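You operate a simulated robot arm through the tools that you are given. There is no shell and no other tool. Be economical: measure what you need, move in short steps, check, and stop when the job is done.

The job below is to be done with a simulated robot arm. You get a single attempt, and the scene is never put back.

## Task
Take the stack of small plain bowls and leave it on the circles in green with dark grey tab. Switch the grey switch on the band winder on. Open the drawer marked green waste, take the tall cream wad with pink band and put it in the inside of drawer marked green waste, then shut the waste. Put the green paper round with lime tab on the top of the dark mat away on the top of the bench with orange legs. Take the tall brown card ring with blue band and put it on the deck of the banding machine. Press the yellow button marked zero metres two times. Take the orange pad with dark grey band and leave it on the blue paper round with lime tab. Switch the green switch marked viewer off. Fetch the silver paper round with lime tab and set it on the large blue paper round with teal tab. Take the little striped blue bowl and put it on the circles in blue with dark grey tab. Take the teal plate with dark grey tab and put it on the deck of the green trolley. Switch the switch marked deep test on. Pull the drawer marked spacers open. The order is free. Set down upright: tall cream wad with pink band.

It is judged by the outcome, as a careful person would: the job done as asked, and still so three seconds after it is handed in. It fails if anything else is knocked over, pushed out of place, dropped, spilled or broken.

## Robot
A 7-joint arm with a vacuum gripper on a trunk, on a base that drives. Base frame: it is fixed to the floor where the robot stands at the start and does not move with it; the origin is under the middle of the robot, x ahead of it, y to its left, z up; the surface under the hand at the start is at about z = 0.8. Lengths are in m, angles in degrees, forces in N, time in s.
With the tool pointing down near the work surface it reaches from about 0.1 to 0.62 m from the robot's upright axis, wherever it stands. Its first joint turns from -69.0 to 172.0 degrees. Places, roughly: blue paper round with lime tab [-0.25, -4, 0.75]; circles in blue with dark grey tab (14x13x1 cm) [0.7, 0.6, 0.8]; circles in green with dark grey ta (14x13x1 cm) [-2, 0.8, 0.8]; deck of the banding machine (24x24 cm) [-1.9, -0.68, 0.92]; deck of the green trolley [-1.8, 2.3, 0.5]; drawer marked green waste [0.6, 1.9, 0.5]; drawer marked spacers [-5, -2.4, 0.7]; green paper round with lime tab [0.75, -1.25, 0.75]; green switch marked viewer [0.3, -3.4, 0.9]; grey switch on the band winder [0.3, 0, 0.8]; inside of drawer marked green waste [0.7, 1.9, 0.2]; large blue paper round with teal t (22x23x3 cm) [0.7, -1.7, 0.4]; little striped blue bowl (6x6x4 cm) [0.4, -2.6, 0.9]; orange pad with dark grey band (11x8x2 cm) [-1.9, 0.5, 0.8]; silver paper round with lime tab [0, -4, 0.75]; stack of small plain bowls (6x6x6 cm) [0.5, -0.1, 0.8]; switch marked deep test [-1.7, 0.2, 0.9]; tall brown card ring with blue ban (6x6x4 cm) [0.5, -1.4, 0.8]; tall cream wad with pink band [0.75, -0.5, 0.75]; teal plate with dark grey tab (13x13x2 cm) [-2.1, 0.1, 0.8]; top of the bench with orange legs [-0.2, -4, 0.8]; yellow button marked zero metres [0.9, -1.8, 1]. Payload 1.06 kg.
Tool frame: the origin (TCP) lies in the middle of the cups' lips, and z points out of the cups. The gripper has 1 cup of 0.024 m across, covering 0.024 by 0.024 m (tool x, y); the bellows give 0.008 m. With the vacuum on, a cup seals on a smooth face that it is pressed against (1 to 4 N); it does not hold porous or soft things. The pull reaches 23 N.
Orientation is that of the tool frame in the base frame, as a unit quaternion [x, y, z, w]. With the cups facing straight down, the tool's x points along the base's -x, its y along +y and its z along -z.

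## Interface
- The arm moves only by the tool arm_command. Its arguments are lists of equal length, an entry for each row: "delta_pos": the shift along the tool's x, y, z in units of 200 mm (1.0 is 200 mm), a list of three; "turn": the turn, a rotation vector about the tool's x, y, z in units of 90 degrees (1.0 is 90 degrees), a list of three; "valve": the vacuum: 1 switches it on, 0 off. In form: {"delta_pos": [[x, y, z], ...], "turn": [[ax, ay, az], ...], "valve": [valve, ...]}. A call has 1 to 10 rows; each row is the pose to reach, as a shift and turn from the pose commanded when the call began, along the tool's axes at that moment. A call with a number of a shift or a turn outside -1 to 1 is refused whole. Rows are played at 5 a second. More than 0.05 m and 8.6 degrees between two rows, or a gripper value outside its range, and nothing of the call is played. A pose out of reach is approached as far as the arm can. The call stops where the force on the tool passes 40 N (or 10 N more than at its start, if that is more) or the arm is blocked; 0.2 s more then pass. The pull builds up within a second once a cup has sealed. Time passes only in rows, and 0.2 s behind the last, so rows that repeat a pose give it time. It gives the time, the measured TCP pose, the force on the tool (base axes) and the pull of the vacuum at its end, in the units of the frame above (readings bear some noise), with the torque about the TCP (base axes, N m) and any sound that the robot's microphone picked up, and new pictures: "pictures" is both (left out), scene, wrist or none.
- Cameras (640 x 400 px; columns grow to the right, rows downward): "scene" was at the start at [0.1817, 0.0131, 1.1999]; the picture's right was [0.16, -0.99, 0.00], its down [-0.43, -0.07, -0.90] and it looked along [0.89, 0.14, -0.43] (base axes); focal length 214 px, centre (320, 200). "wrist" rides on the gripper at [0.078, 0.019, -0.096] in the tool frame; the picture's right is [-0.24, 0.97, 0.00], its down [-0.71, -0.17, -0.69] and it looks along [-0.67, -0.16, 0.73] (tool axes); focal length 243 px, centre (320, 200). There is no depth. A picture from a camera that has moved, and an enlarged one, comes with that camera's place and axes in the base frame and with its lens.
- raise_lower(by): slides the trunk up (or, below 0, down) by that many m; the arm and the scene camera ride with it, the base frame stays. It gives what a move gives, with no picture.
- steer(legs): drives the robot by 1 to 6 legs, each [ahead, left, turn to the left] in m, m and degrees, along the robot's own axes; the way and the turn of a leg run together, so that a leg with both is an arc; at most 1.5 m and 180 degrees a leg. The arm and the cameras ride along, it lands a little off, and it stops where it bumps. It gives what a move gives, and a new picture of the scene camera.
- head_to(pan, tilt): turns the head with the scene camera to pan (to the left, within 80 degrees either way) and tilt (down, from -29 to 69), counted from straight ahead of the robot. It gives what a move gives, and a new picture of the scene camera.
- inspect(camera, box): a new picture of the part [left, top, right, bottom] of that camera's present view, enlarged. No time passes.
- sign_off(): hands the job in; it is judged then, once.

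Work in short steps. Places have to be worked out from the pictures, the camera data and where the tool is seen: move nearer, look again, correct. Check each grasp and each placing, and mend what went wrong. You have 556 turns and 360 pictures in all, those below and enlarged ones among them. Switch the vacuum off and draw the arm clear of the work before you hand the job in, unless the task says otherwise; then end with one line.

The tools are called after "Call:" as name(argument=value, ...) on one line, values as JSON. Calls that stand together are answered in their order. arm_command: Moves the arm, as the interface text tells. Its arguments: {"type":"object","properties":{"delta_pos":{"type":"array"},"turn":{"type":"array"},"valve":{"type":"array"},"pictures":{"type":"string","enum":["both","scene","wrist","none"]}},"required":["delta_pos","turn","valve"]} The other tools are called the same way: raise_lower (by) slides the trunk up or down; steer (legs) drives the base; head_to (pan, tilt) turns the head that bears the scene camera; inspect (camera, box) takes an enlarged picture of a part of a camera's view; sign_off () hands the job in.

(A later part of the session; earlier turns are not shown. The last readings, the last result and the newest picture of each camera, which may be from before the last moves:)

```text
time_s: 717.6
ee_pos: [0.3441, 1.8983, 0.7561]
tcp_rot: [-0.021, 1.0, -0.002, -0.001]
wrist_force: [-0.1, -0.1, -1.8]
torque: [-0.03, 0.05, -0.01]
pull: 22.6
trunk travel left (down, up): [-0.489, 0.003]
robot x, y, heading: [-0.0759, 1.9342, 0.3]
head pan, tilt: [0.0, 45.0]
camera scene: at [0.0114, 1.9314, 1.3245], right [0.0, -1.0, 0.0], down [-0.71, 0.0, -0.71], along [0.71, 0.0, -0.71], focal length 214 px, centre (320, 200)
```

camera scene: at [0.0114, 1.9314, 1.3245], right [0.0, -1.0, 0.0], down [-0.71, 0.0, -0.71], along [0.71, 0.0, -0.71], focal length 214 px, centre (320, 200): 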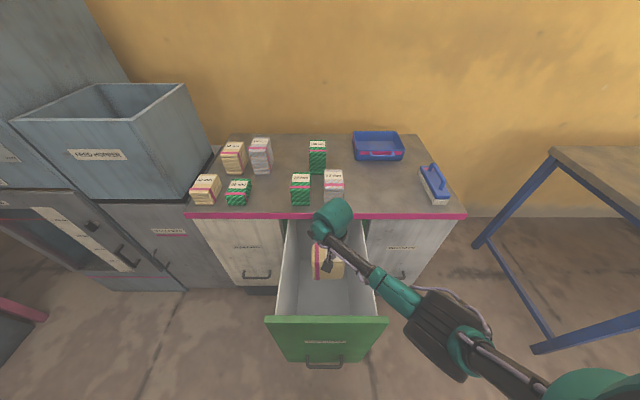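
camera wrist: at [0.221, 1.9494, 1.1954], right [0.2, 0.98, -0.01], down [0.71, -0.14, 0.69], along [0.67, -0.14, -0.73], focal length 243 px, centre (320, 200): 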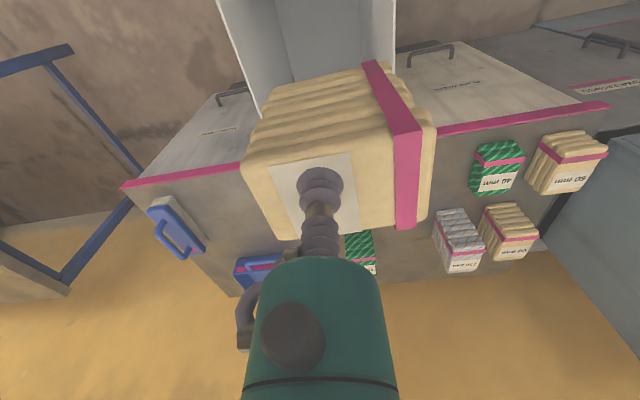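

Recovered. Now lift out of the drawer.

Call:
arm_command(delta_pos=[[0, 0, -0.24], [0, 0, -0.48], [0, 0, -0.72], [0, 0, -0.96]], turn=[[0, 0, 0], [0, 0, 0], [0, 0, 0], [0, 0, 0]], valve=[1, 1, 1, 1], pictures="none")

Call:
steer(legs=[[0, 0.2, 0]])

Call:
arm_command(delta_pos=[[0, -0.24, 0], [0, -0.48, 0], [0, -0.72, 0], [0, -0.9, 0]], turn=[[0, 0, 0], [0, 0, 0], [0, 0, 0], [0, 0, 0]], valve=[1, 1, 1, 1], pictures="scene")

```text
time_s: 718.6
ee_pos: [0.339, 1.9026, 0.9482]
tcp_rot: [-0.02, 1.0, -0.004, 0.0]
wrist_force: [0.2, 0.5, -0.9]
torque: [0.0, 0.01, 0.01]
pull: 23.1
trunk travel left (down, up): [-0.489, 0.003]
robot x, y, heading: [-0.0767, 1.9326, 0.3]
head pan, tilt: [0.0, 45.0]
```

```text
time_s: 721.0
ee_pos: [0.3403, 2.1033, 0.9481]
tcp_rot: [-0.02, 1.0, -0.003, 0.0]
wrist_force: [-0.4, -0.4, -1.3]
torque: [0.0, 0.04, -0.04]
pull: 22.5
trunk travel left (down, up): [-0.489, 0.003]
robot x, y, heading: [-0.0746, 2.1307, 0.2]
head pan, tilt: [0.0, 45.0]
camera scene: at [0.0107, 2.1324, 1.3245], right [0.0, -1.0, 0.0], down [-0.71, 0.0, -0.71], along [0.71, 0.0, -0.71], focal length 214 px, centre (320, 200)
```

scene: 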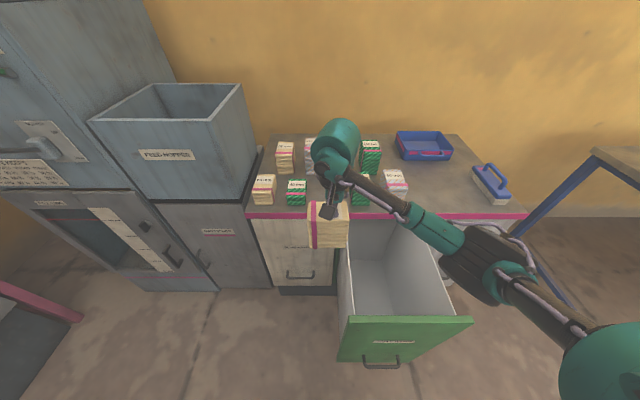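

```text
time_s: 722.0
ee_pos: [0.345, 1.9235, 0.954]
tcp_rot: [-0.019, 1.0, -0.002, 0.0]
wrist_force: [0.3, -0.4, -1.6]
torque: [0.02, -0.01, -0.02]
pull: 22.6
trunk travel left (down, up): [-0.489, 0.003]
robot x, y, heading: [-0.0779, 2.1345, 0.3]
head pan, tilt: [0.0, 45.0]
camera scene: at [0.0106, 2.1317, 1.3245], right [0.0, -1.0, 0.0], down [-0.71, 0.0, -0.71], along [0.71, 0.0, -0.71], focal length 214 px, centre (320, 200)
```

scene: 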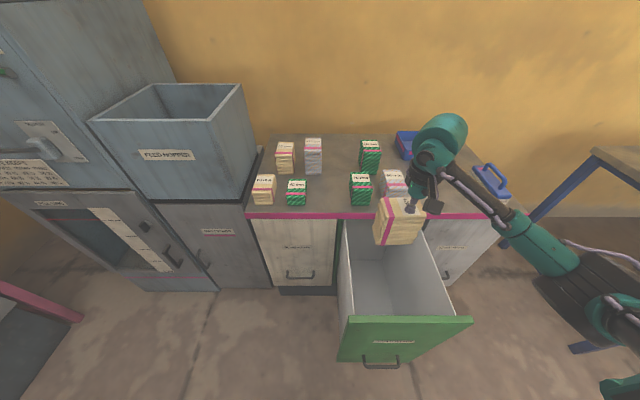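

Elbow is now in line behind the hand. Move the base 5 cm closer, then descend.

Call:
steer(legs=[[0.05, 0, 0]])

Call:
arm_command(delta_pos=[[0.05, -0.06, 0.1], [0.1, -0.06, 0.3], [0.1, -0.06, 0.54], [0.1, -0.06, 0.78], [0.1, -0.06, 1.0]], turn=[[0, 0, 0], [0, 0, 0], [0, 0, 0], [0, 0, 0], [0, 0, 0]], valve=[1, 1, 1, 1, 1], pictures="scene")

```text
time_s: 722.9
ee_pos: [0.3992, 1.9263, 0.9553]
tcp_rot: [-0.019, 1.0, -0.003, 0.0]
wrist_force: [-0.2, 0.4, -1.5]
torque: [0.01, 0.05, -0.04]
pull: 22.4
trunk travel left (down, up): [-0.489, 0.003]
robot x, y, heading: [-0.0194, 2.1318, 0.2]
head pan, tilt: [0.0, 45.0]
camera scene: at [0.0638, 2.1322, 1.3244], right [0.0, -1.0, 0.0], down [-0.71, 0.0, -0.71], along [0.71, 0.0, -0.71], focal length 214 px, centre (320, 200)
```

scene: 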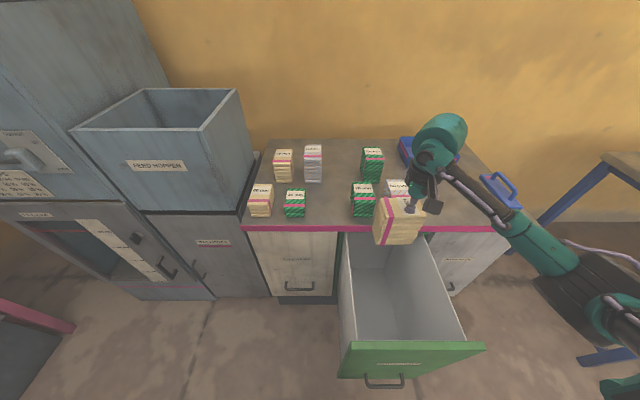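

```text
time_s: 724.1
ee_pos: [0.3783, 1.915, 0.7556]
tcp_rot: [-0.02, 1.0, -0.004, 0.0]
wrist_force: [0.2, -0.2, -1.4]
torque: [-0.03, 0.02, 0.02]
pull: 22.7
trunk travel left (down, up): [-0.489, 0.003]
robot x, y, heading: [-0.0263, 2.137, 0.1]
head pan, tilt: [0.0, 45.0]
camera scene: at [0.0627, 2.1322, 1.3245], right [0.0, -1.0, 0.0], down [-0.71, 0.0, -0.71], along [0.71, 0.0, -0.71], focal length 214 px, centre (320, 200)
```

scene: 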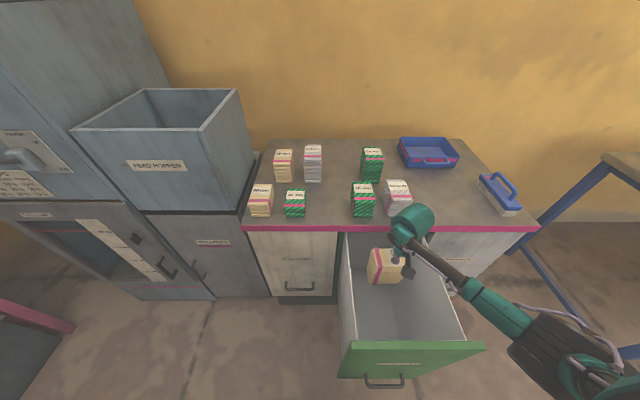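

Call:
arm_command(delta_pos=[[0, 0, 0.2], [0, 0, 0.4], [0, 0, 0.6], [0, 0, 0.75]], turn=[[0, 0, 0], [0, 0, 0], [0, 0, 0], [0, 0, 0]], valve=[1, 1, 1, 1], pictures="scene")

```text
time_s: 725.1
ee_pos: [0.3808, 1.91, 0.6055]
tcp_rot: [-0.019, 1.0, -0.003, -0.001]
wrist_force: [-0.4, -0.3, -1.7]
torque: [-0.08, 0.02, -0.02]
pull: 23.1
trunk travel left (down, up): [-0.489, 0.003]
robot x, y, heading: [-0.0257, 2.1338, 0.2]
head pan, tilt: [0.0, 45.0]
camera scene: at [0.0628, 2.1324, 1.3245], right [0.0, -1.0, 0.0], down [-0.71, 0.0, -0.71], along [0.71, 0.0, -0.71], focal length 214 px, centre (320, 200)
```

scene: 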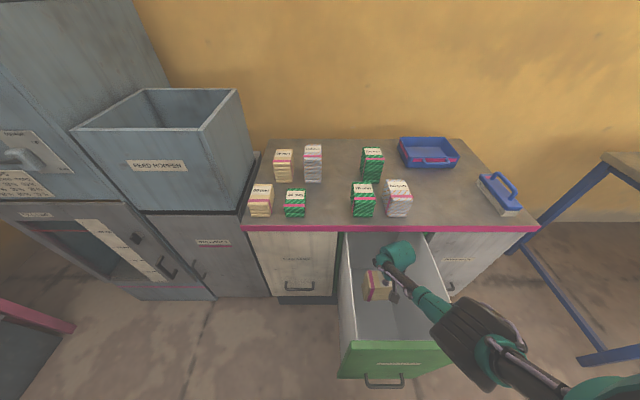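

Excellent clearance: elbow stays high. Continue down.

Call:
arm_command(delta_pos=[[0, 0, 0.2], [0, 0, 0.4], [0, 0, 0.55]], turn=[[0, 0, 0], [0, 0, 0], [0, 0, 0]], valve=[1, 1, 1], pictures="scene")

Call:
inspect(camera="wrist", box=[0, 0, 640, 400])

```text
time_s: 725.9
ee_pos: [0.3704, 1.9098, 0.574]
tcp_rot: [-0.019, 1.0, -0.003, 0.001]
wrist_force: [0.1, 0.1, -1.3]
torque: [0.0, 0.01, 0.01]
pull: 22.7
out of reach, approached as far as the arm can: row 1, 2, 3
trunk travel left (down, up): [-0.489, 0.003]
robot x, y, heading: [-0.0229, 2.13, 0.1]
head pan, tilt: [0.0, 45.0]
camera scene: at [0.0625, 2.132, 1.3245], right [0.0, -1.0, 0.0], down [-0.71, 0.0, -0.71], along [0.71, 0.0, -0.71], focal length 214 px, centre (320, 200)
```

scene: 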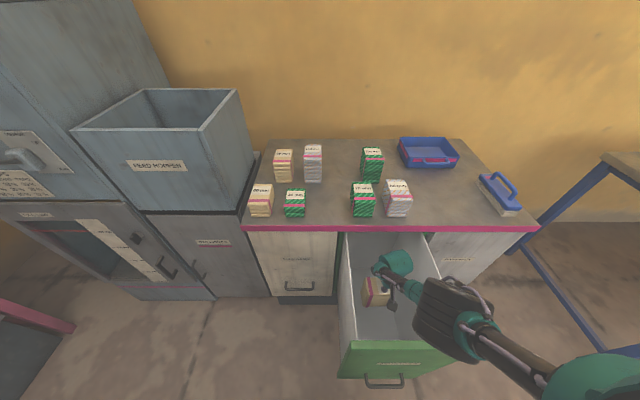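

```text
1.00 times, centred on (320, 200) of wrist (not enlarged: the box is as wide or as high as the picture)
camera zoom: at [0.2906, 1.9279, 0.6695], right [0.2, 0.98, -0.01], down [0.71, -0.14, 0.69], along [0.67, -0.14, -0.73], focal length 243 px, centre (320, 200)
```

zoom: 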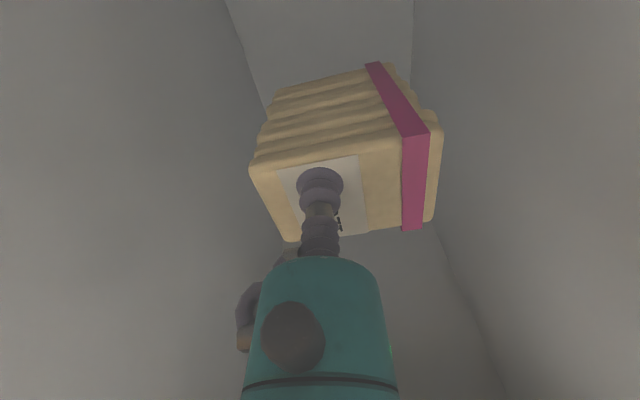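

Near the reach limit; back up 3 cm to a comfortable pose, then lower the trunk in small steps.

Call:
arm_command(delta_pos=[[-0.02, 0, -0.1], [-0.05, 0, -0.2], [-0.05, 0, -0.25]], turn=[[0, 0, 0], [0, 0, 0], [0, 0, 0]], valve=[1, 1, 1], pictures="none")

Call:
raise_lower(by=-0.03)

```text
time_s: 726.7
ee_pos: [0.3779, 1.9116, 0.6266]
tcp_rot: [-0.018, 1.0, -0.003, 0.0]
wrist_force: [-0.1, -0.2, -1.8]
torque: [-0.03, 0.01, 0.03]
pull: 23.0
trunk travel left (down, up): [-0.489, 0.003]
robot x, y, heading: [-0.0227, 2.132, -0.1]
head pan, tilt: [0.0, 45.0]
```

```text
time_s: 727.5
ee_pos: [0.3781, 1.914, 0.5962]
tcp_rot: [-0.02, 1.0, -0.002, 0.0]
wrist_force: [0.0, 0.0, -1.8]
torque: [-0.03, 0.0, 0.0]
pull: 23.1
trunk travel left (down, up): [-0.459, 0.033]
robot x, y, heading: [-0.0227, 2.1342, 0.2]
head pan, tilt: [0.0, 45.0]
```

Call:
raise_lower(by=-0.1)

Call:
head_to(pan=-5, tilt=50)

```text
time_s: 728.5
ee_pos: [0.4814, 1.9042, 0.6145]
tcp_rot: [-0.013, 0.992, -0.014, 0.124]
wrist_force: [-1.0, -0.4, -1.1]
torque: [0.01, 0.05, 0.03]
pull: 23.0
trunk travel left (down, up): [-0.377, 0.116]
robot x, y, heading: [-0.023, 2.1331, -0.3]
head pan, tilt: [0.0, 45.0]
stopped: the arm was blocked; the commanded pose is now the measured one
```

```text
time_s: 729.2
ee_pos: [0.4802, 1.9045, 0.6149]
tcp_rot: [-0.014, 0.992, -0.013, 0.124]
wrist_force: [0.2, 0.5, -1.5]
torque: [-0.04, 0.03, -0.01]
pull: 22.5
trunk travel left (down, up): [-0.377, 0.116]
robot x, y, heading: [-0.0229, 2.1307, -0.5]
head pan, tilt: [-5.0, 50.0]
camera scene: at [0.1143, 2.1306, 1.1942], right [-0.09, -1.0, 0.0], down [-0.75, 0.06, -0.66], along [0.65, -0.06, -0.75], focal length 214 px, centre (320, 200)
```

scene: 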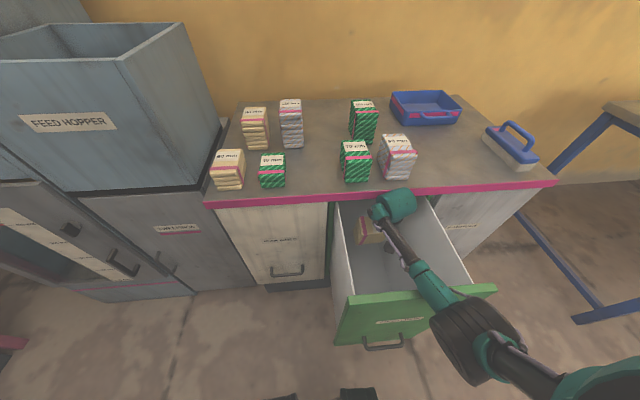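

The forearm touched the front panel. Raise the trunk to free it.

Call:
raise_lower(by=0.08)

Call:
head_to(pan=0, tilt=48)

```text
time_s: 730.0
ee_pos: [0.4678, 1.9034, 0.6346]
tcp_rot: [-0.012, 0.996, -0.005, 0.084]
wrist_force: [-0.2, 2.0, -17.2]
torque: [-0.32, 0.09, 0.0]
pull: 22.8
trunk travel left (down, up): [-0.428, 0.065]
robot x, y, heading: [-0.0258, 2.1317, 0.0]
head pan, tilt: [-5.0, 50.0]
stopped: the force on the tool passed its limit at 273 N (the readings are from after the stop); the commanded pose is now the measured one
```

```text
time_s: 730.6
ee_pos: [0.4689, 1.9038, 0.6345]
tcp_rot: [-0.012, 0.996, -0.006, 0.084]
wrist_force: [-2.4, -1.5, -5.7]
torque: [0.2, -0.25, -0.01]
pull: 22.9
trunk travel left (down, up): [-0.428, 0.065]
robot x, y, heading: [-0.0255, 2.1318, 0.2]
head pan, tilt: [0.0, 48.0]
camera scene: at [0.1122, 2.1303, 1.2532], right [0.0, -1.0, 0.0], down [-0.74, 0.0, -0.67], along [0.67, 0.0, -0.74], focal length 214 px, centre (320, 200)
```

scene: 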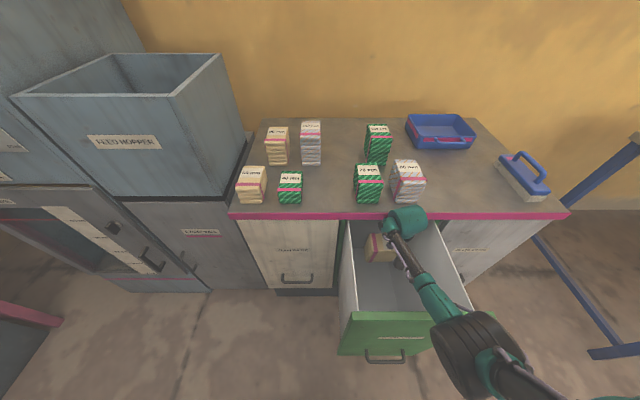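

The wrist is against the counter lip; draw the hand back toward me and level it.

Call:
arm_command(delta_pos=[[0.1, 0, 0.01], [0.2, 0, 0.02], [0.3, 0, 0.03], [0.4, 0, 0.04], [0.45, 0, 0.05]], turn=[[0, 0, 0], [0, 0.03, 0], [0, 0.06, 0], [0, 0.09, 0], [0, 0.105, 0]], valve=[1, 1, 1, 1, 1], pictures="scene")

```text
time_s: 731.8
ee_pos: [0.383, 1.9005, 0.6093]
tcp_rot: [-0.012, 1.0, -0.006, 0.002]
wrist_force: [-0.9, 0.5, -1.9]
torque: [-0.01, 0.04, 0.0]
pull: 22.6
trunk travel left (down, up): [-0.428, 0.065]
robot x, y, heading: [-0.0239, 2.1331, 0.1]
head pan, tilt: [0.0, 48.0]
camera scene: at [0.1154, 2.1307, 1.2528], right [0.0, -1.0, 0.0], down [-0.74, 0.0, -0.67], along [0.67, 0.0, -0.74], focal length 214 px, centre (320, 200)
```

scene: 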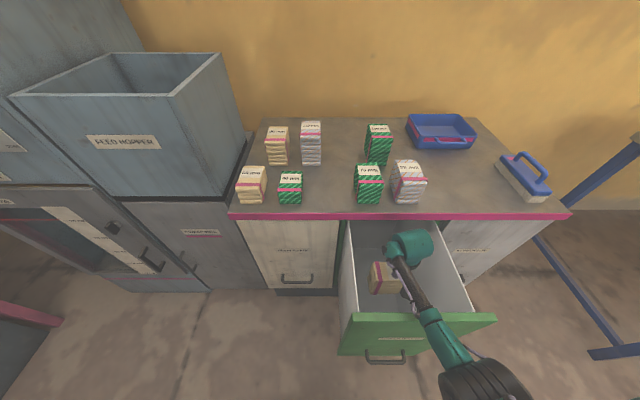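

Try descending with the arm alone from this trunk height.

Call:
arm_command(delta_pos=[[0, 0, 0.1], [0, 0, 0.2], [0, 0, 0.3], [0, 0, 0.4]], turn=[[0, 0, 0], [0, 0, 0], [0, 0, 0], [0, 0, 0]], valve=[1, 1, 1, 1], pictures="scene")

```text
time_s: 733.0
ee_pos: [0.4127, 1.8948, 0.5533]
tcp_rot: [-0.009, 0.999, -0.01, 0.037]
wrist_force: [-0.6, -0.4, -1.7]
torque: [-0.03, 0.02, -0.03]
pull: 22.7
trunk travel left (down, up): [-0.428, 0.065]
robot x, y, heading: [-0.0222, 2.1326, 0.1]
head pan, tilt: [0.0, 48.0]
stopped in row 4: the arm was blocked; the commanded pose is now the measured one
camera scene: at [0.11, 2.1331, 1.2538], right [0.0, -1.0, 0.0], down [-0.74, 0.0, -0.67], along [0.67, 0.0, -0.74], focal length 214 px, centre (320, 200)
```

scene: 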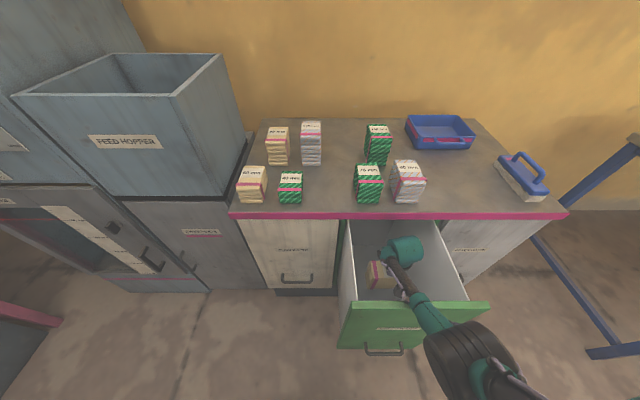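

The elbow rests on the panel. I'll lift, raise the trunk fully, and come 4 cm closer so the elbow itself can descend inside the opening.

Call:
arm_command(delta_pos=[[0.03, 0, -0.2], [0.1, 0, -0.4], [0.15, 0, -0.6], [0.15, 0, -0.8]], turn=[[0, 0.02, 0], [0, 0.047, 0], [0, 0.047, 0], [0, 0.047, 0]], valve=[1, 1, 1, 1], pictures="none")

Call:
raise_lower(by=0.06)

Call:
inspect(camera="scene", box=[0, 0, 640, 400])

```text
time_s: 734.0
ee_pos: [0.3623, 1.8975, 0.6992]
tcp_rot: [-0.01, 1.0, -0.008, -0.016]
wrist_force: [0.5, -0.2, -1.5]
torque: [-0.01, 0.01, -0.03]
pull: 22.9
trunk travel left (down, up): [-0.428, 0.065]
robot x, y, heading: [-0.0182, 2.1325, -0.3]
head pan, tilt: [0.0, 48.0]
```

```text
time_s: 735.0
ee_pos: [0.3637, 1.897, 0.7589]
tcp_rot: [-0.009, 1.0, -0.008, -0.017]
wrist_force: [-0.7, 0.1, -2.3]
torque: [-0.03, 0.01, -0.01]
pull: 23.3
trunk travel left (down, up): [-0.488, 0.005]
robot x, y, heading: [-0.0208, 2.131, -0.1]
head pan, tilt: [0.0, 48.0]
```

```text
1.00 times, centred on (320, 200) of scene (not enlarged: the box is as wide or as high as the picture)
camera zoom: at [0.061, 2.1296, 1.3192], right [0.0, -1.0, 0.0], down [-0.74, 0.0, -0.67], along [0.67, 0.0, -0.74], focal length 214 px, centre (320, 200)
```

zoom: 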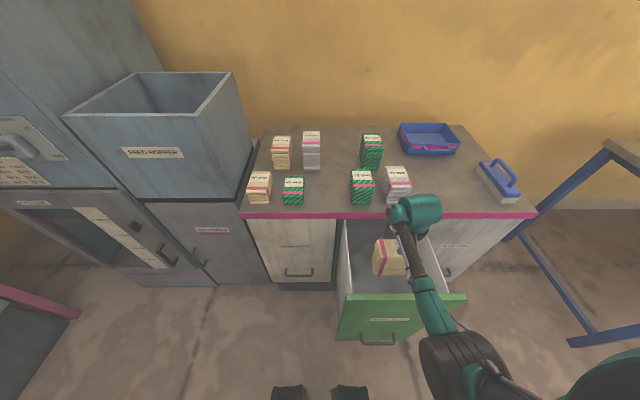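

The elbow nudged the drawer partly shut. I'll set the wad temporarily on the counter top, reopen the drawer, and retry with a better posture. First lift out.

Call:
arm_command(delta_pos=[[0, 0, -0.24], [0, 0, -0.48], [0, 0, -0.72], [0, 0, -0.96]], turn=[[0, -0.01, 0], [0, -0.02, 0], [0, -0.02, 0], [0, -0.02, 0]], valve=[1, 1, 1, 1], pictures="none")

Call:
arm_command(delta_pos=[[0, 0, -0.24], [0, 0, -0.48]], turn=[[0, 0, 0], [0, 0, 0]], valve=[1, 1], pictures="none")

Call:
steer(legs=[[0, -0.22, 0]])

```text
time_s: 736.0
ee_pos: [0.3963, 1.8808, 0.9289]
tcp_rot: [-0.011, 1.0, -0.009, 0.0]
wrist_force: [0.4, -0.4, -1.3]
torque: [0.03, 0.03, 0.01]
pull: 22.5
out of reach, approached as far as the arm can: row 3, 4
trunk travel left (down, up): [-0.488, 0.005]
robot x, y, heading: [-0.0259, 2.1315, -0.1]
head pan, tilt: [0.0, 48.0]
```

```text
time_s: 736.6
ee_pos: [0.4239, 1.8547, 1.0091]
tcp_rot: [-0.011, 1.0, -0.008, 0.0]
wrist_force: [-0.8, 0.2, -1.3]
torque: [-0.04, 0.05, 0.01]
pull: 23.5
out of reach, approached as far as the arm can: row 1, 2
trunk travel left (down, up): [-0.488, 0.005]
robot x, y, heading: [-0.0249, 2.1349, -0.3]
head pan, tilt: [0.0, 48.0]
```

```text
time_s: 739.2
ee_pos: [0.4274, 1.6371, 1.0087]
tcp_rot: [-0.013, 1.0, -0.007, 0.0]
wrist_force: [-0.1, -0.4, -2.5]
torque: [0.0, 0.05, 0.01]
pull: 23.3
trunk travel left (down, up): [-0.488, 0.005]
robot x, y, heading: [-0.024, 1.9106, 0.3]
head pan, tilt: [0.0, 48.0]
camera scene: at [0.0618, 1.9092, 1.3192], right [0.0, -1.0, 0.0], down [-0.74, 0.0, -0.67], along [0.67, 0.0, -0.74], focal length 214 px, centre (320, 200)
```

scene: 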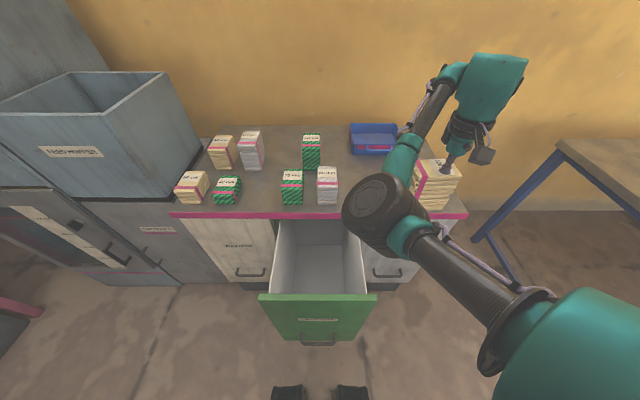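

Move over a free spot on the counter (~[0.54,1.70]) and look.

Call:
arm_command(delta_pos=[[-0.2, 0.1, 0], [-0.4, 0.2, 0], [-0.565, 0.315, 0]], turn=[[0, 0, 0], [0, 0, 0], [0, 0, 0]], valve=[1, 1, 1], pictures="both")

```text
time_s: 740.0
ee_pos: [0.5387, 1.7016, 1.0066]
tcp_rot: [-0.014, 1.0, -0.008, 0.0]
wrist_force: [-0.4, 0.2, -0.6]
torque: [-0.03, 0.04, -0.02]
pull: 22.7
trunk travel left (down, up): [-0.488, 0.005]
robot x, y, heading: [-0.0247, 1.9158, 0.1]
head pan, tilt: [0.0, 48.0]
camera scene: at [0.062, 1.9096, 1.3191], right [0.0, -1.0, 0.0], down [-0.74, 0.0, -0.67], along [0.67, 0.0, -0.74], focal length 214 px, centre (320, 200)
camera wrist: at [0.4591, 1.722, 1.1025], right [0.21, 0.98, -0.02], down [0.71, -0.14, 0.69], along [0.67, -0.16, -0.73], focal length 243 px, centre (320, 200)
```

scene: 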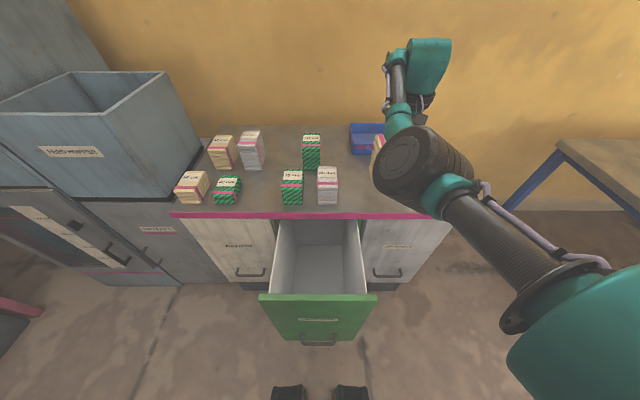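
wrist: 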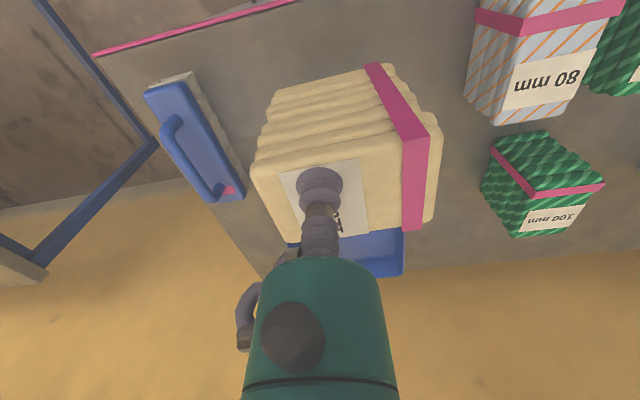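

The spot is free. Lower the wad onto the counter.

Call:
arm_command(delta_pos=[[0, 0, 0.2], [0, 0, 0.4], [0, 0, 0.46], [0, 0, 0.49], [0, 0, 0.52], [0, 0, 0.54]], turn=[[0, 0, 0], [0, 0, 0], [0, 0, 0], [0, 0, 0], [0, 0, 0], [0, 0, 0]], valve=[1, 1, 1, 1, 1, 1], pictures="none")

```text
time_s: 741.3
ee_pos: [0.5416, 1.6997, 0.9115]
tcp_rot: [-0.011, 1.0, -0.012, 0.011]
wrist_force: [-4.7, 0.3, 25.6]
torque: [0.15, 0.02, 0.07]
pull: 22.9
trunk travel left (down, up): [-0.488, 0.005]
robot x, y, heading: [-0.0247, 1.9112, -0.1]
head pan, tilt: [0.0, 48.0]
stopped in row 6: the force on the tool passed its limit at 43 N (the readings are from after the stop); the commanded pose is now the measured one
```

On the counter. Release and lift.

Call:
arm_command(delta_pos=[[0, 0, -0.02], [0, 0, -0.02], [0, 0, -0.02], [0, 0, -0.06], [0, 0, -0.15], [0, 0, -0.35], [0, 0, -0.55]], turn=[[0, 0, 0], [0, 0, 0], [0, 0, 0], [0, 0, 0], [0, 0, 0], [0, 0, 0], [0, 0, 0]], valve=[0, 0, 0, 0, 0, 0, 0], pictures="wrist")

```text
time_s: 742.9
ee_pos: [0.5416, 1.7022, 1.0162]
tcp_rot: [-0.013, 1.0, -0.011, 0.004]
wrist_force: [0.7, 1.2, 0.2]
torque: [0.04, 0.01, -0.02]
pull: 0.0
trunk travel left (down, up): [-0.488, 0.005]
robot x, y, heading: [-0.0232, 1.9095, 0.4]
head pan, tilt: [0.0, 48.0]
camera wrist: at [0.461, 1.723, 1.1094], right [0.21, 0.98, -0.02], down [0.71, -0.14, 0.7], along [0.68, -0.16, -0.72], focal length 243 px, centre (320, 200)
```

wrist: 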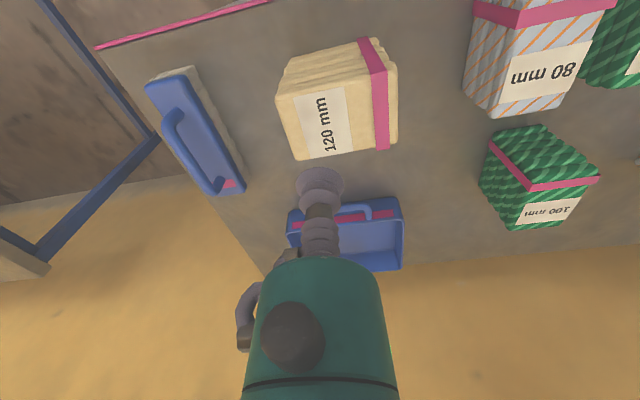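

Wad is parked upright. Now reopen the drawer by hooking its front panel from inside with the tool: move over the opening.

Call:
arm_command(delta_pos=[[0.1, 0.1, -0.1], [0.25, 0.25, -0.1], [0.4, 0.4, -0.1], [0.55, 0.55, -0.1], [0.7, 0.7, -0.1], [0.85, 0.85, -0.1], [0.9, 1.0, -0.1]], turn=[[0, 0, 0], [0, 0, 0], [0, 0, 0], [0, 0, 0], [0, 0, 0], [0, 0, 0], [0, 0, 0]], valve=[0, 0, 0, 0, 0, 0, 0], pictures="scene")

```text
time_s: 744.5
ee_pos: [0.4267, 1.9246, 0.9136]
tcp_rot: [-0.013, 1.0, -0.011, 0.007]
wrist_force: [-0.1, 0.3, -0.1]
torque: [-0.04, -0.02, 0.02]
pull: 0.1
out of reach, approached as far as the arm can: row 2, 3, 4, 5, 6, 7
trunk travel left (down, up): [-0.488, 0.005]
robot x, y, heading: [-0.0236, 1.9091, 0.4]
head pan, tilt: [0.0, 48.0]
camera scene: at [0.0602, 1.9106, 1.3192], right [0.0, -1.0, 0.0], down [-0.74, 0.0, -0.67], along [0.67, 0.0, -0.74], focal length 214 px, centre (320, 200)
```

scene: 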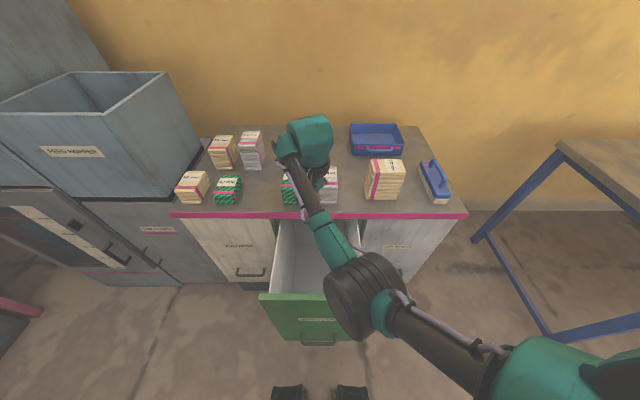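

Too close for that; raise, back the base 0.2 m, and try again with the arm more extended.

Call:
arm_command(delta_pos=[[-0.05, 0, -0.2], [-0.1, 0, -0.4]], turn=[[0, 0, 0], [0, 0, 0]], valve=[0, 0], pictures="none")

Call:
steer(legs=[[-0.2, 0.05, 0]])

Call:
raise_lower(by=-0.06)

Call:
head_to(pan=0, tilt=45)

```text
time_s: 745.1
ee_pos: [0.4789, 1.9263, 0.9726]
tcp_rot: [-0.012, 1.0, -0.011, 0.005]
wrist_force: [0.0, 0.4, 0.1]
torque: [-0.02, 0.0, -0.01]
pull: 0.1
out of reach, approached as far as the arm can: row 1, 2
trunk travel left (down, up): [-0.488, 0.005]
robot x, y, heading: [-0.0214, 1.9073, 0.5]
head pan, tilt: [0.0, 48.0]
```

```text
time_s: 746.7
ee_pos: [0.2767, 1.976, 0.9743]
tcp_rot: [-0.014, 1.0, -0.01, 0.005]
wrist_force: [-0.6, -0.8, 0.2]
torque: [-0.02, -0.03, 0.0]
pull: 0.1
trunk travel left (down, up): [-0.488, 0.005]
robot x, y, heading: [-0.2224, 1.9575, 0.5]
head pan, tilt: [0.0, 48.0]
camera scene: at [-0.1403, 1.9585, 1.3193], right [0.01, -1.0, 0.0], down [-0.74, -0.01, -0.67], along [0.67, 0.0, -0.74], focal length 214 px, centre (320, 200)
```

scene: 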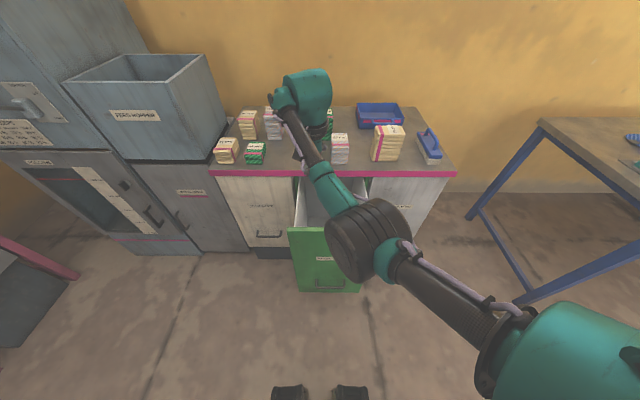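

```text
time_s: 747.7
ee_pos: [0.2547, 1.9759, 0.8079]
tcp_rot: [-0.015, 0.995, -0.009, -0.102]
wrist_force: [-0.1, -0.3, 0.5]
torque: [0.01, 0.02, -0.01]
pull: 0.0
trunk travel left (down, up): [-0.428, 0.065]
robot x, y, heading: [-0.2262, 1.9596, 0.7]
head pan, tilt: [0.0, 48.0]
```

```text
time_s: 748.3
ee_pos: [0.256, 1.9755, 0.807]
tcp_rot: [-0.014, 0.995, -0.008, -0.103]
wrist_force: [0.1, -0.5, 0.1]
torque: [-0.03, 0.01, 0.0]
pull: 0.0
trunk travel left (down, up): [-0.428, 0.065]
robot x, y, heading: [-0.2238, 1.9622, 0.3]
head pan, tilt: [0.0, 45.0]
camera scene: at [-0.0829, 1.9587, 1.257], right [0.01, -1.0, 0.0], down [-0.71, 0.0, -0.71], along [0.71, 0.0, -0.71], focal length 214 px, centre (320, 200)
```

scene: 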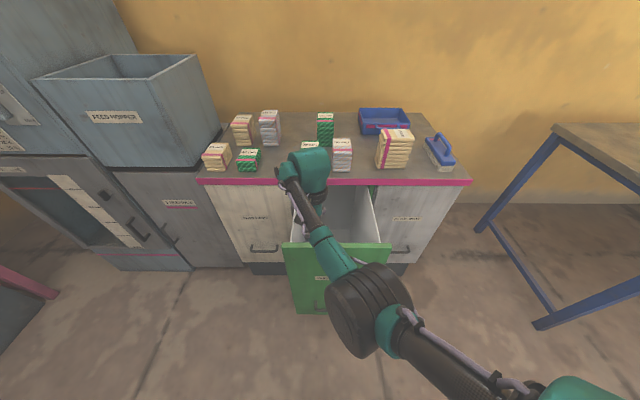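

Re-extend the arm to a normal pose (level, higher) before pulling the drawer with suction again.

Call:
steer(legs=[[-0.22, 0, 0]])

Call:
arm_command(delta_pos=[[-0.12, -0.05, -0.18], [-0.24, -0.1, -0.36], [-0.36, -0.15, -0.54], [-0.48, -0.2, -0.72], [-0.55, -0.25, -0.9]], turn=[[0, -0.03, 0], [0, -0.06, 0], [0, -0.09, 0], [0, -0.12, 0], [0, -0.13, 0]], valve=[0, 0, 0, 0, 0], pictures="scene")

```text
time_s: 750.0
ee_pos: [0.0409, 1.973, 0.8068]
tcp_rot: [-0.012, 0.995, -0.009, -0.103]
wrist_force: [0.6, 0.8, 0.0]
torque: [-0.04, 0.02, -0.02]
pull: 0.1
trunk travel left (down, up): [-0.428, 0.065]
robot x, y, heading: [-0.4379, 1.9566, 0.2]
head pan, tilt: [0.0, 45.0]
camera scene: at [-0.2983, 1.9571, 1.2571], right [0.0, -1.0, 0.0], down [-0.71, 0.0, -0.71], along [0.71, 0.0, -0.71], focal length 214 px, centre (320, 200)
```

scene: 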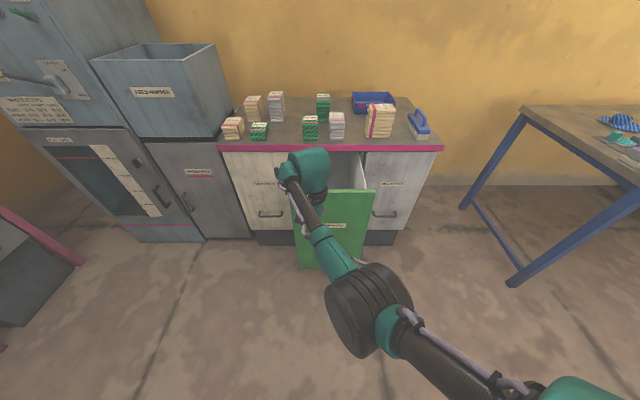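

```text
time_s: 751.2
ee_pos: [0.1783, 1.9347, 0.9541]
tcp_rot: [-0.015, 1.0, -0.003, 0.011]
wrist_force: [0.2, 0.8, -0.6]
torque: [0.02, -0.01, -0.01]
pull: 0.2
out of reach, approached as far as the arm can: row 5
trunk travel left (down, up): [-0.428, 0.065]
robot x, y, heading: [-0.4385, 1.9612, 0.2]
head pan, tilt: [0.0, 45.0]
camera scene: at [-0.2978, 1.9569, 1.257], right [0.0, -1.0, 0.0], down [-0.71, 0.0, -0.71], along [0.71, 0.0, -0.71], focal length 214 px, centre (320, 200)
```

scene: 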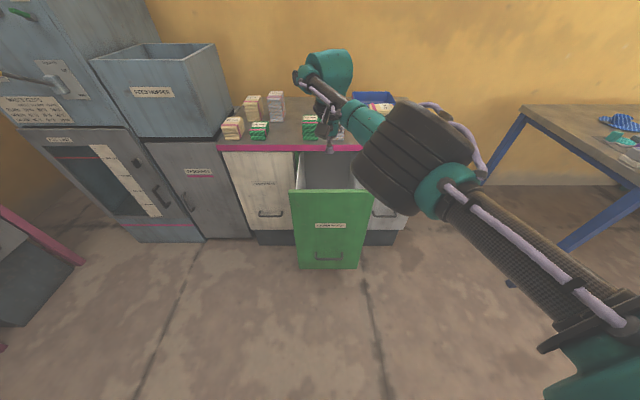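

Now hook the panel from inside: drive ahead, lower the tool behind the panel, then back up.

Call:
steer(legs=[[0.2, -0.03, 0]])

Call:
arm_command(delta_pos=[[0, 0, 0.24], [0, 0, 0.48], [0, 0, 0.72], [0, 0, 0.96]], turn=[[0, 0.01, 0], [0, 0.01, 0], [0, 0.01, 0], [0, 0.01, 0]], valve=[0, 0, 0, 0], pictures="scene")

```text
time_s: 752.8
ee_pos: [0.3767, 1.9076, 0.9531]
tcp_rot: [-0.017, 1.0, -0.003, 0.009]
wrist_force: [-0.2, -0.7, -0.9]
torque: [-0.02, 0.03, 0.0]
pull: 0.1
trunk travel left (down, up): [-0.428, 0.065]
robot x, y, heading: [-0.241, 1.9296, 0.0]
head pan, tilt: [0.0, 45.0]
camera scene: at [-0.0993, 1.9281, 1.2569], right [0.0, -1.0, 0.0], down [-0.71, 0.0, -0.71], along [0.71, 0.0, -0.71], focal length 214 px, centre (320, 200)
```

scene: 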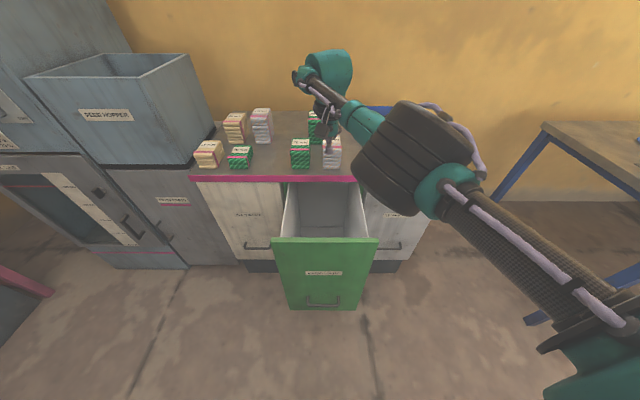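

```text
time_s: 753.8
ee_pos: [0.3406, 1.8945, 0.7714]
tcp_rot: [-0.016, 1.0, -0.003, 0.003]
wrist_force: [0.6, 0.3, 0.1]
torque: [-0.02, 0.0, 0.02]
pull: 0.1
out of reach, approached as far as the arm can: row 2, 3, 4
trunk travel left (down, up): [-0.428, 0.065]
robot x, y, heading: [-0.2404, 1.9319, 0.1]
head pan, tilt: [0.0, 45.0]
camera scene: at [-0.1003, 1.9274, 1.257], right [0.0, -1.0, 0.0], down [-0.71, 0.0, -0.71], along [0.71, 0.0, -0.71], focal length 214 px, centre (320, 200)
```

scene: 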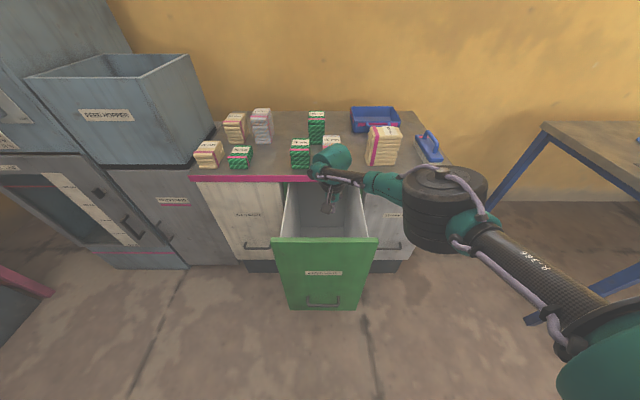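

Call:
arm_command(delta_pos=[[0, 0, -0.1], [0, 0, -0.2]], turn=[[0, 0, 0], [0, 0, 0]], valve=[0, 0], pictures="none")

Call:
raise_lower(by=-0.13)

Call:
head_to(pan=0, tilt=42)

```text
time_s: 754.4
ee_pos: [0.3392, 1.8946, 0.8127]
tcp_rot: [-0.017, 1.0, -0.003, 0.003]
wrist_force: [-0.3, 0.2, 0.1]
torque: [-0.01, -0.01, 0.0]
pull: 0.0
trunk travel left (down, up): [-0.428, 0.065]
robot x, y, heading: [-0.2437, 1.9261, 0.4]
head pan, tilt: [0.0, 45.0]
```

```text
time_s: 756.0
ee_pos: [0.3379, 1.897, 0.6815]
tcp_rot: [-0.016, 1.0, -0.004, 0.003]
wrist_force: [0.5, 0.5, -0.2]
torque: [-0.02, 0.0, 0.0]
pull: 0.0
trunk travel left (down, up): [-0.298, 0.195]
robot x, y, heading: [-0.2393, 1.9281, 0.1]
head pan, tilt: [0.0, 45.0]
```

```text
time_s: 756.6
ee_pos: [0.3391, 1.8978, 0.6793]
tcp_rot: [-0.018, 1.0, -0.004, 0.002]
wrist_force: [-0.2, -0.4, 0.1]
torque: [-0.02, 0.0, 0.01]
pull: 0.0
trunk travel left (down, up): [-0.298, 0.195]
robot x, y, heading: [-0.2449, 1.9272, 0.3]
head pan, tilt: [0.0, 42.0]
camera scene: at [-0.0559, 1.9283, 1.1233], right [0.0, -1.0, 0.0], down [-0.67, 0.0, -0.74], along [0.74, 0.0, -0.67], focal length 214 px, centre (320, 200)
```

scene: 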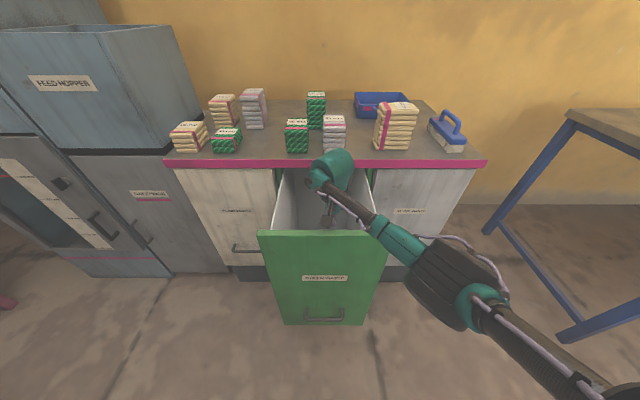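

Hook and drag: back the base up.

Call:
steer(legs=[[-0.12, 0, 0]])

```text
time_s: 757.9
ee_pos: [0.2158, 1.8954, 0.6809]
tcp_rot: [-0.014, 1.0, -0.003, 0.003]
wrist_force: [-0.2, -0.7, 0.7]
torque: [0.01, 0.0, 0.03]
pull: 0.0
trunk travel left (down, up): [-0.298, 0.195]
robot x, y, heading: [-0.3622, 1.9323, -0.1]
head pan, tilt: [0.0, 42.0]
camera scene: at [-0.1772, 1.9275, 1.1234], right [0.0, -1.0, 0.0], down [-0.67, 0.0, -0.74], along [0.74, 0.0, -0.67], focal length 214 px, centre (320, 200)
```

scene: 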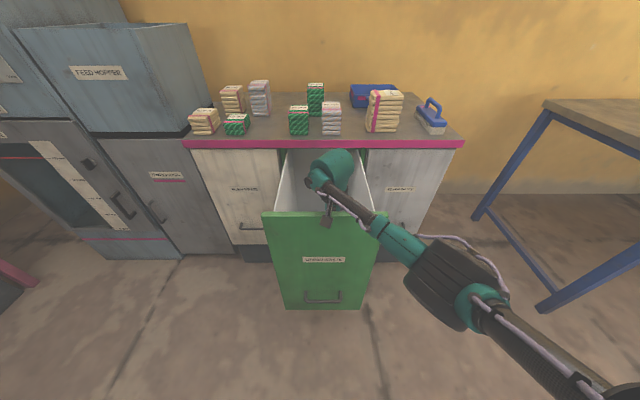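

Drawer is fully open again. Raise up and go re-pick the wad.

Call:
raise_lower(by=0.19)

Call:
arm_command(delta_pos=[[0, 0, -0.24], [0, 0, -0.48], [0, 0, -0.72], [-0.1, -0.1, -0.85]], turn=[[0, 0, 0], [0, 0, 0], [0, 0, 0], [0, 0, 0]], valve=[0, 0, 0, 0], pictures="none")

Call:
steer(legs=[[0.33, -0.05, 0]])

Call:
inspect(camera="wrist", box=[0, 0, 640, 400])

```text
time_s: 759.9
ee_pos: [0.2346, 1.8953, 0.9634]
tcp_rot: [-0.015, 0.997, -0.005, 0.082]
wrist_force: [0.2, -0.6, -0.9]
torque: [-0.01, -0.02, 0.01]
pull: 0.0
trunk travel left (down, up): [-0.488, 0.005]
robot x, y, heading: [-0.3633, 1.9281, -0.3]
head pan, tilt: [0.0, 42.0]
```

```text
time_s: 760.9
ee_pos: [0.2251, 1.8778, 1.1336]
tcp_rot: [-0.015, 0.997, -0.006, 0.082]
wrist_force: [0.3, -0.1, 0.0]
torque: [0.0, 0.02, 0.0]
pull: 0.1
trunk travel left (down, up): [-0.488, 0.005]
robot x, y, heading: [-0.3578, 1.928, 0.4]
head pan, tilt: [0.0, 42.0]
```

```text
time_s: 763.2
ee_pos: [0.5663, 1.8304, 1.1339]
tcp_rot: [-0.018, 0.996, -0.005, 0.082]
wrist_force: [0.3, -0.4, 0.3]
torque: [-0.01, 0.01, 0.04]
pull: 0.1
trunk travel left (down, up): [-0.488, 0.005]
robot x, y, heading: [-0.0244, 1.8814, 0.8]
head pan, tilt: [0.0, 42.0]
camera scene: at [0.0675, 1.8789, 1.3276], right [0.01, -1.0, 0.0], down [-0.67, 0.0, -0.74], along [0.74, 0.0, -0.67], focal length 214 px, centre (320, 200)
```

scene: 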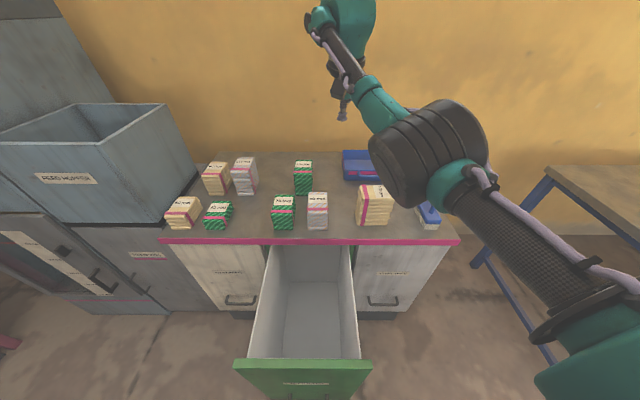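

```text
1.00 times, centred on (320, 200) of wrist (not enlarged: the box is as wide or as high as the picture)
camera zoom: at [0.4716, 1.8497, 1.2138], right [0.2, 0.98, 0.03], down [0.59, -0.14, 0.79], along [0.78, -0.14, -0.61], focal length 243 px, centre (320, 200)
```

zoom: 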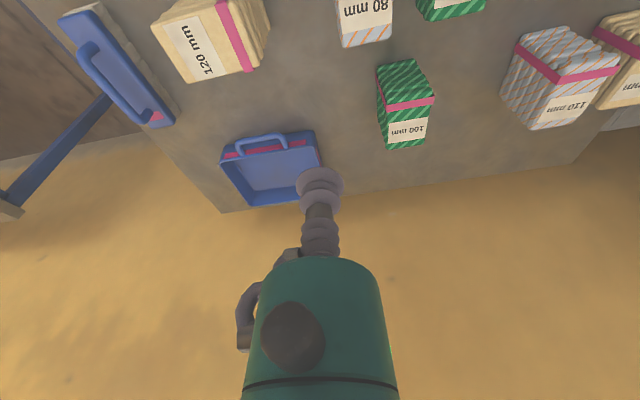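

Drawer fully open; posture is good. Level the tool, move over the wad's label and look.

Call:
arm_command(delta_pos=[[0.03, -0.2, 0.03], [0.06, -0.4, 0.06], [0.1, -0.6, 0.15], [0.11, -0.64, 0.35]], turn=[[0, 0.035, 0], [0, 0.07, 0], [0, 0.104, 0], [0, 0.104, 0]], valve=[0, 0, 0, 0], pictures="wrist")

```text
time_s: 764.2
ee_pos: [0.5598, 1.7023, 1.0619]
tcp_rot: [-0.018, 1.0, -0.007, 0.001]
wrist_force: [0.7, -0.3, -0.8]
torque: [-0.02, -0.04, 0.0]
pull: 0.1
trunk travel left (down, up): [-0.488, 0.005]
robot x, y, heading: [-0.0218, 1.8819, 0.1]
head pan, tilt: [0.0, 42.0]
camera wrist: at [0.4805, 1.722, 1.1567], right [0.2, 0.98, -0.01], down [0.71, -0.14, 0.69], along [0.67, -0.15, -0.73], focal length 243 px, centre (320, 200)
```

wrist: 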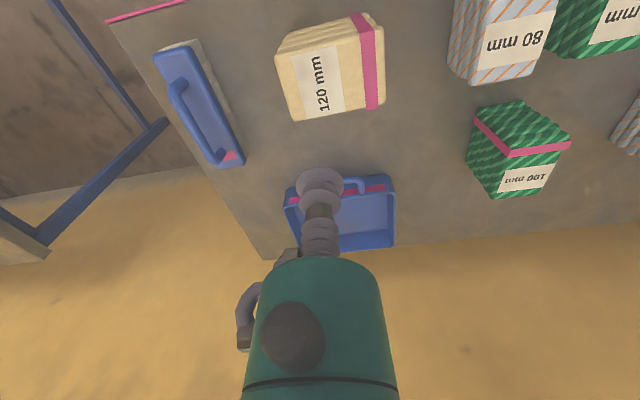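

Well aligned already. Descend and seal.

Call:
arm_command(delta_pos=[[0.02, 0, 0.24], [0.02, 0, 0.48], [0.02, 0, 0.65], [0.02, 0, 0.7], [0.02, 0, 0.73], [0.02, 0, 0.755], [0.02, 0, 0.77]], turn=[[0, 0, 0], [0, 0, 0], [0, 0, 0], [0, 0, 0], [0, 0, 0], [0, 0, 0], [0, 0, 0]], valve=[1, 1, 1, 1, 1, 1, 1], pictures="none")

```text
time_s: 765.8
ee_pos: [0.5583, 1.7009, 0.912]
tcp_rot: [-0.018, 1.0, -0.006, 0.004]
wrist_force: [3.4, -3.3, 21.4]
torque: [0.1, 0.1, -0.06]
pull: 22.8
trunk travel left (down, up): [-0.488, 0.005]
robot x, y, heading: [-0.0229, 1.8791, 0.4]
head pan, tilt: [0.0, 42.0]
```

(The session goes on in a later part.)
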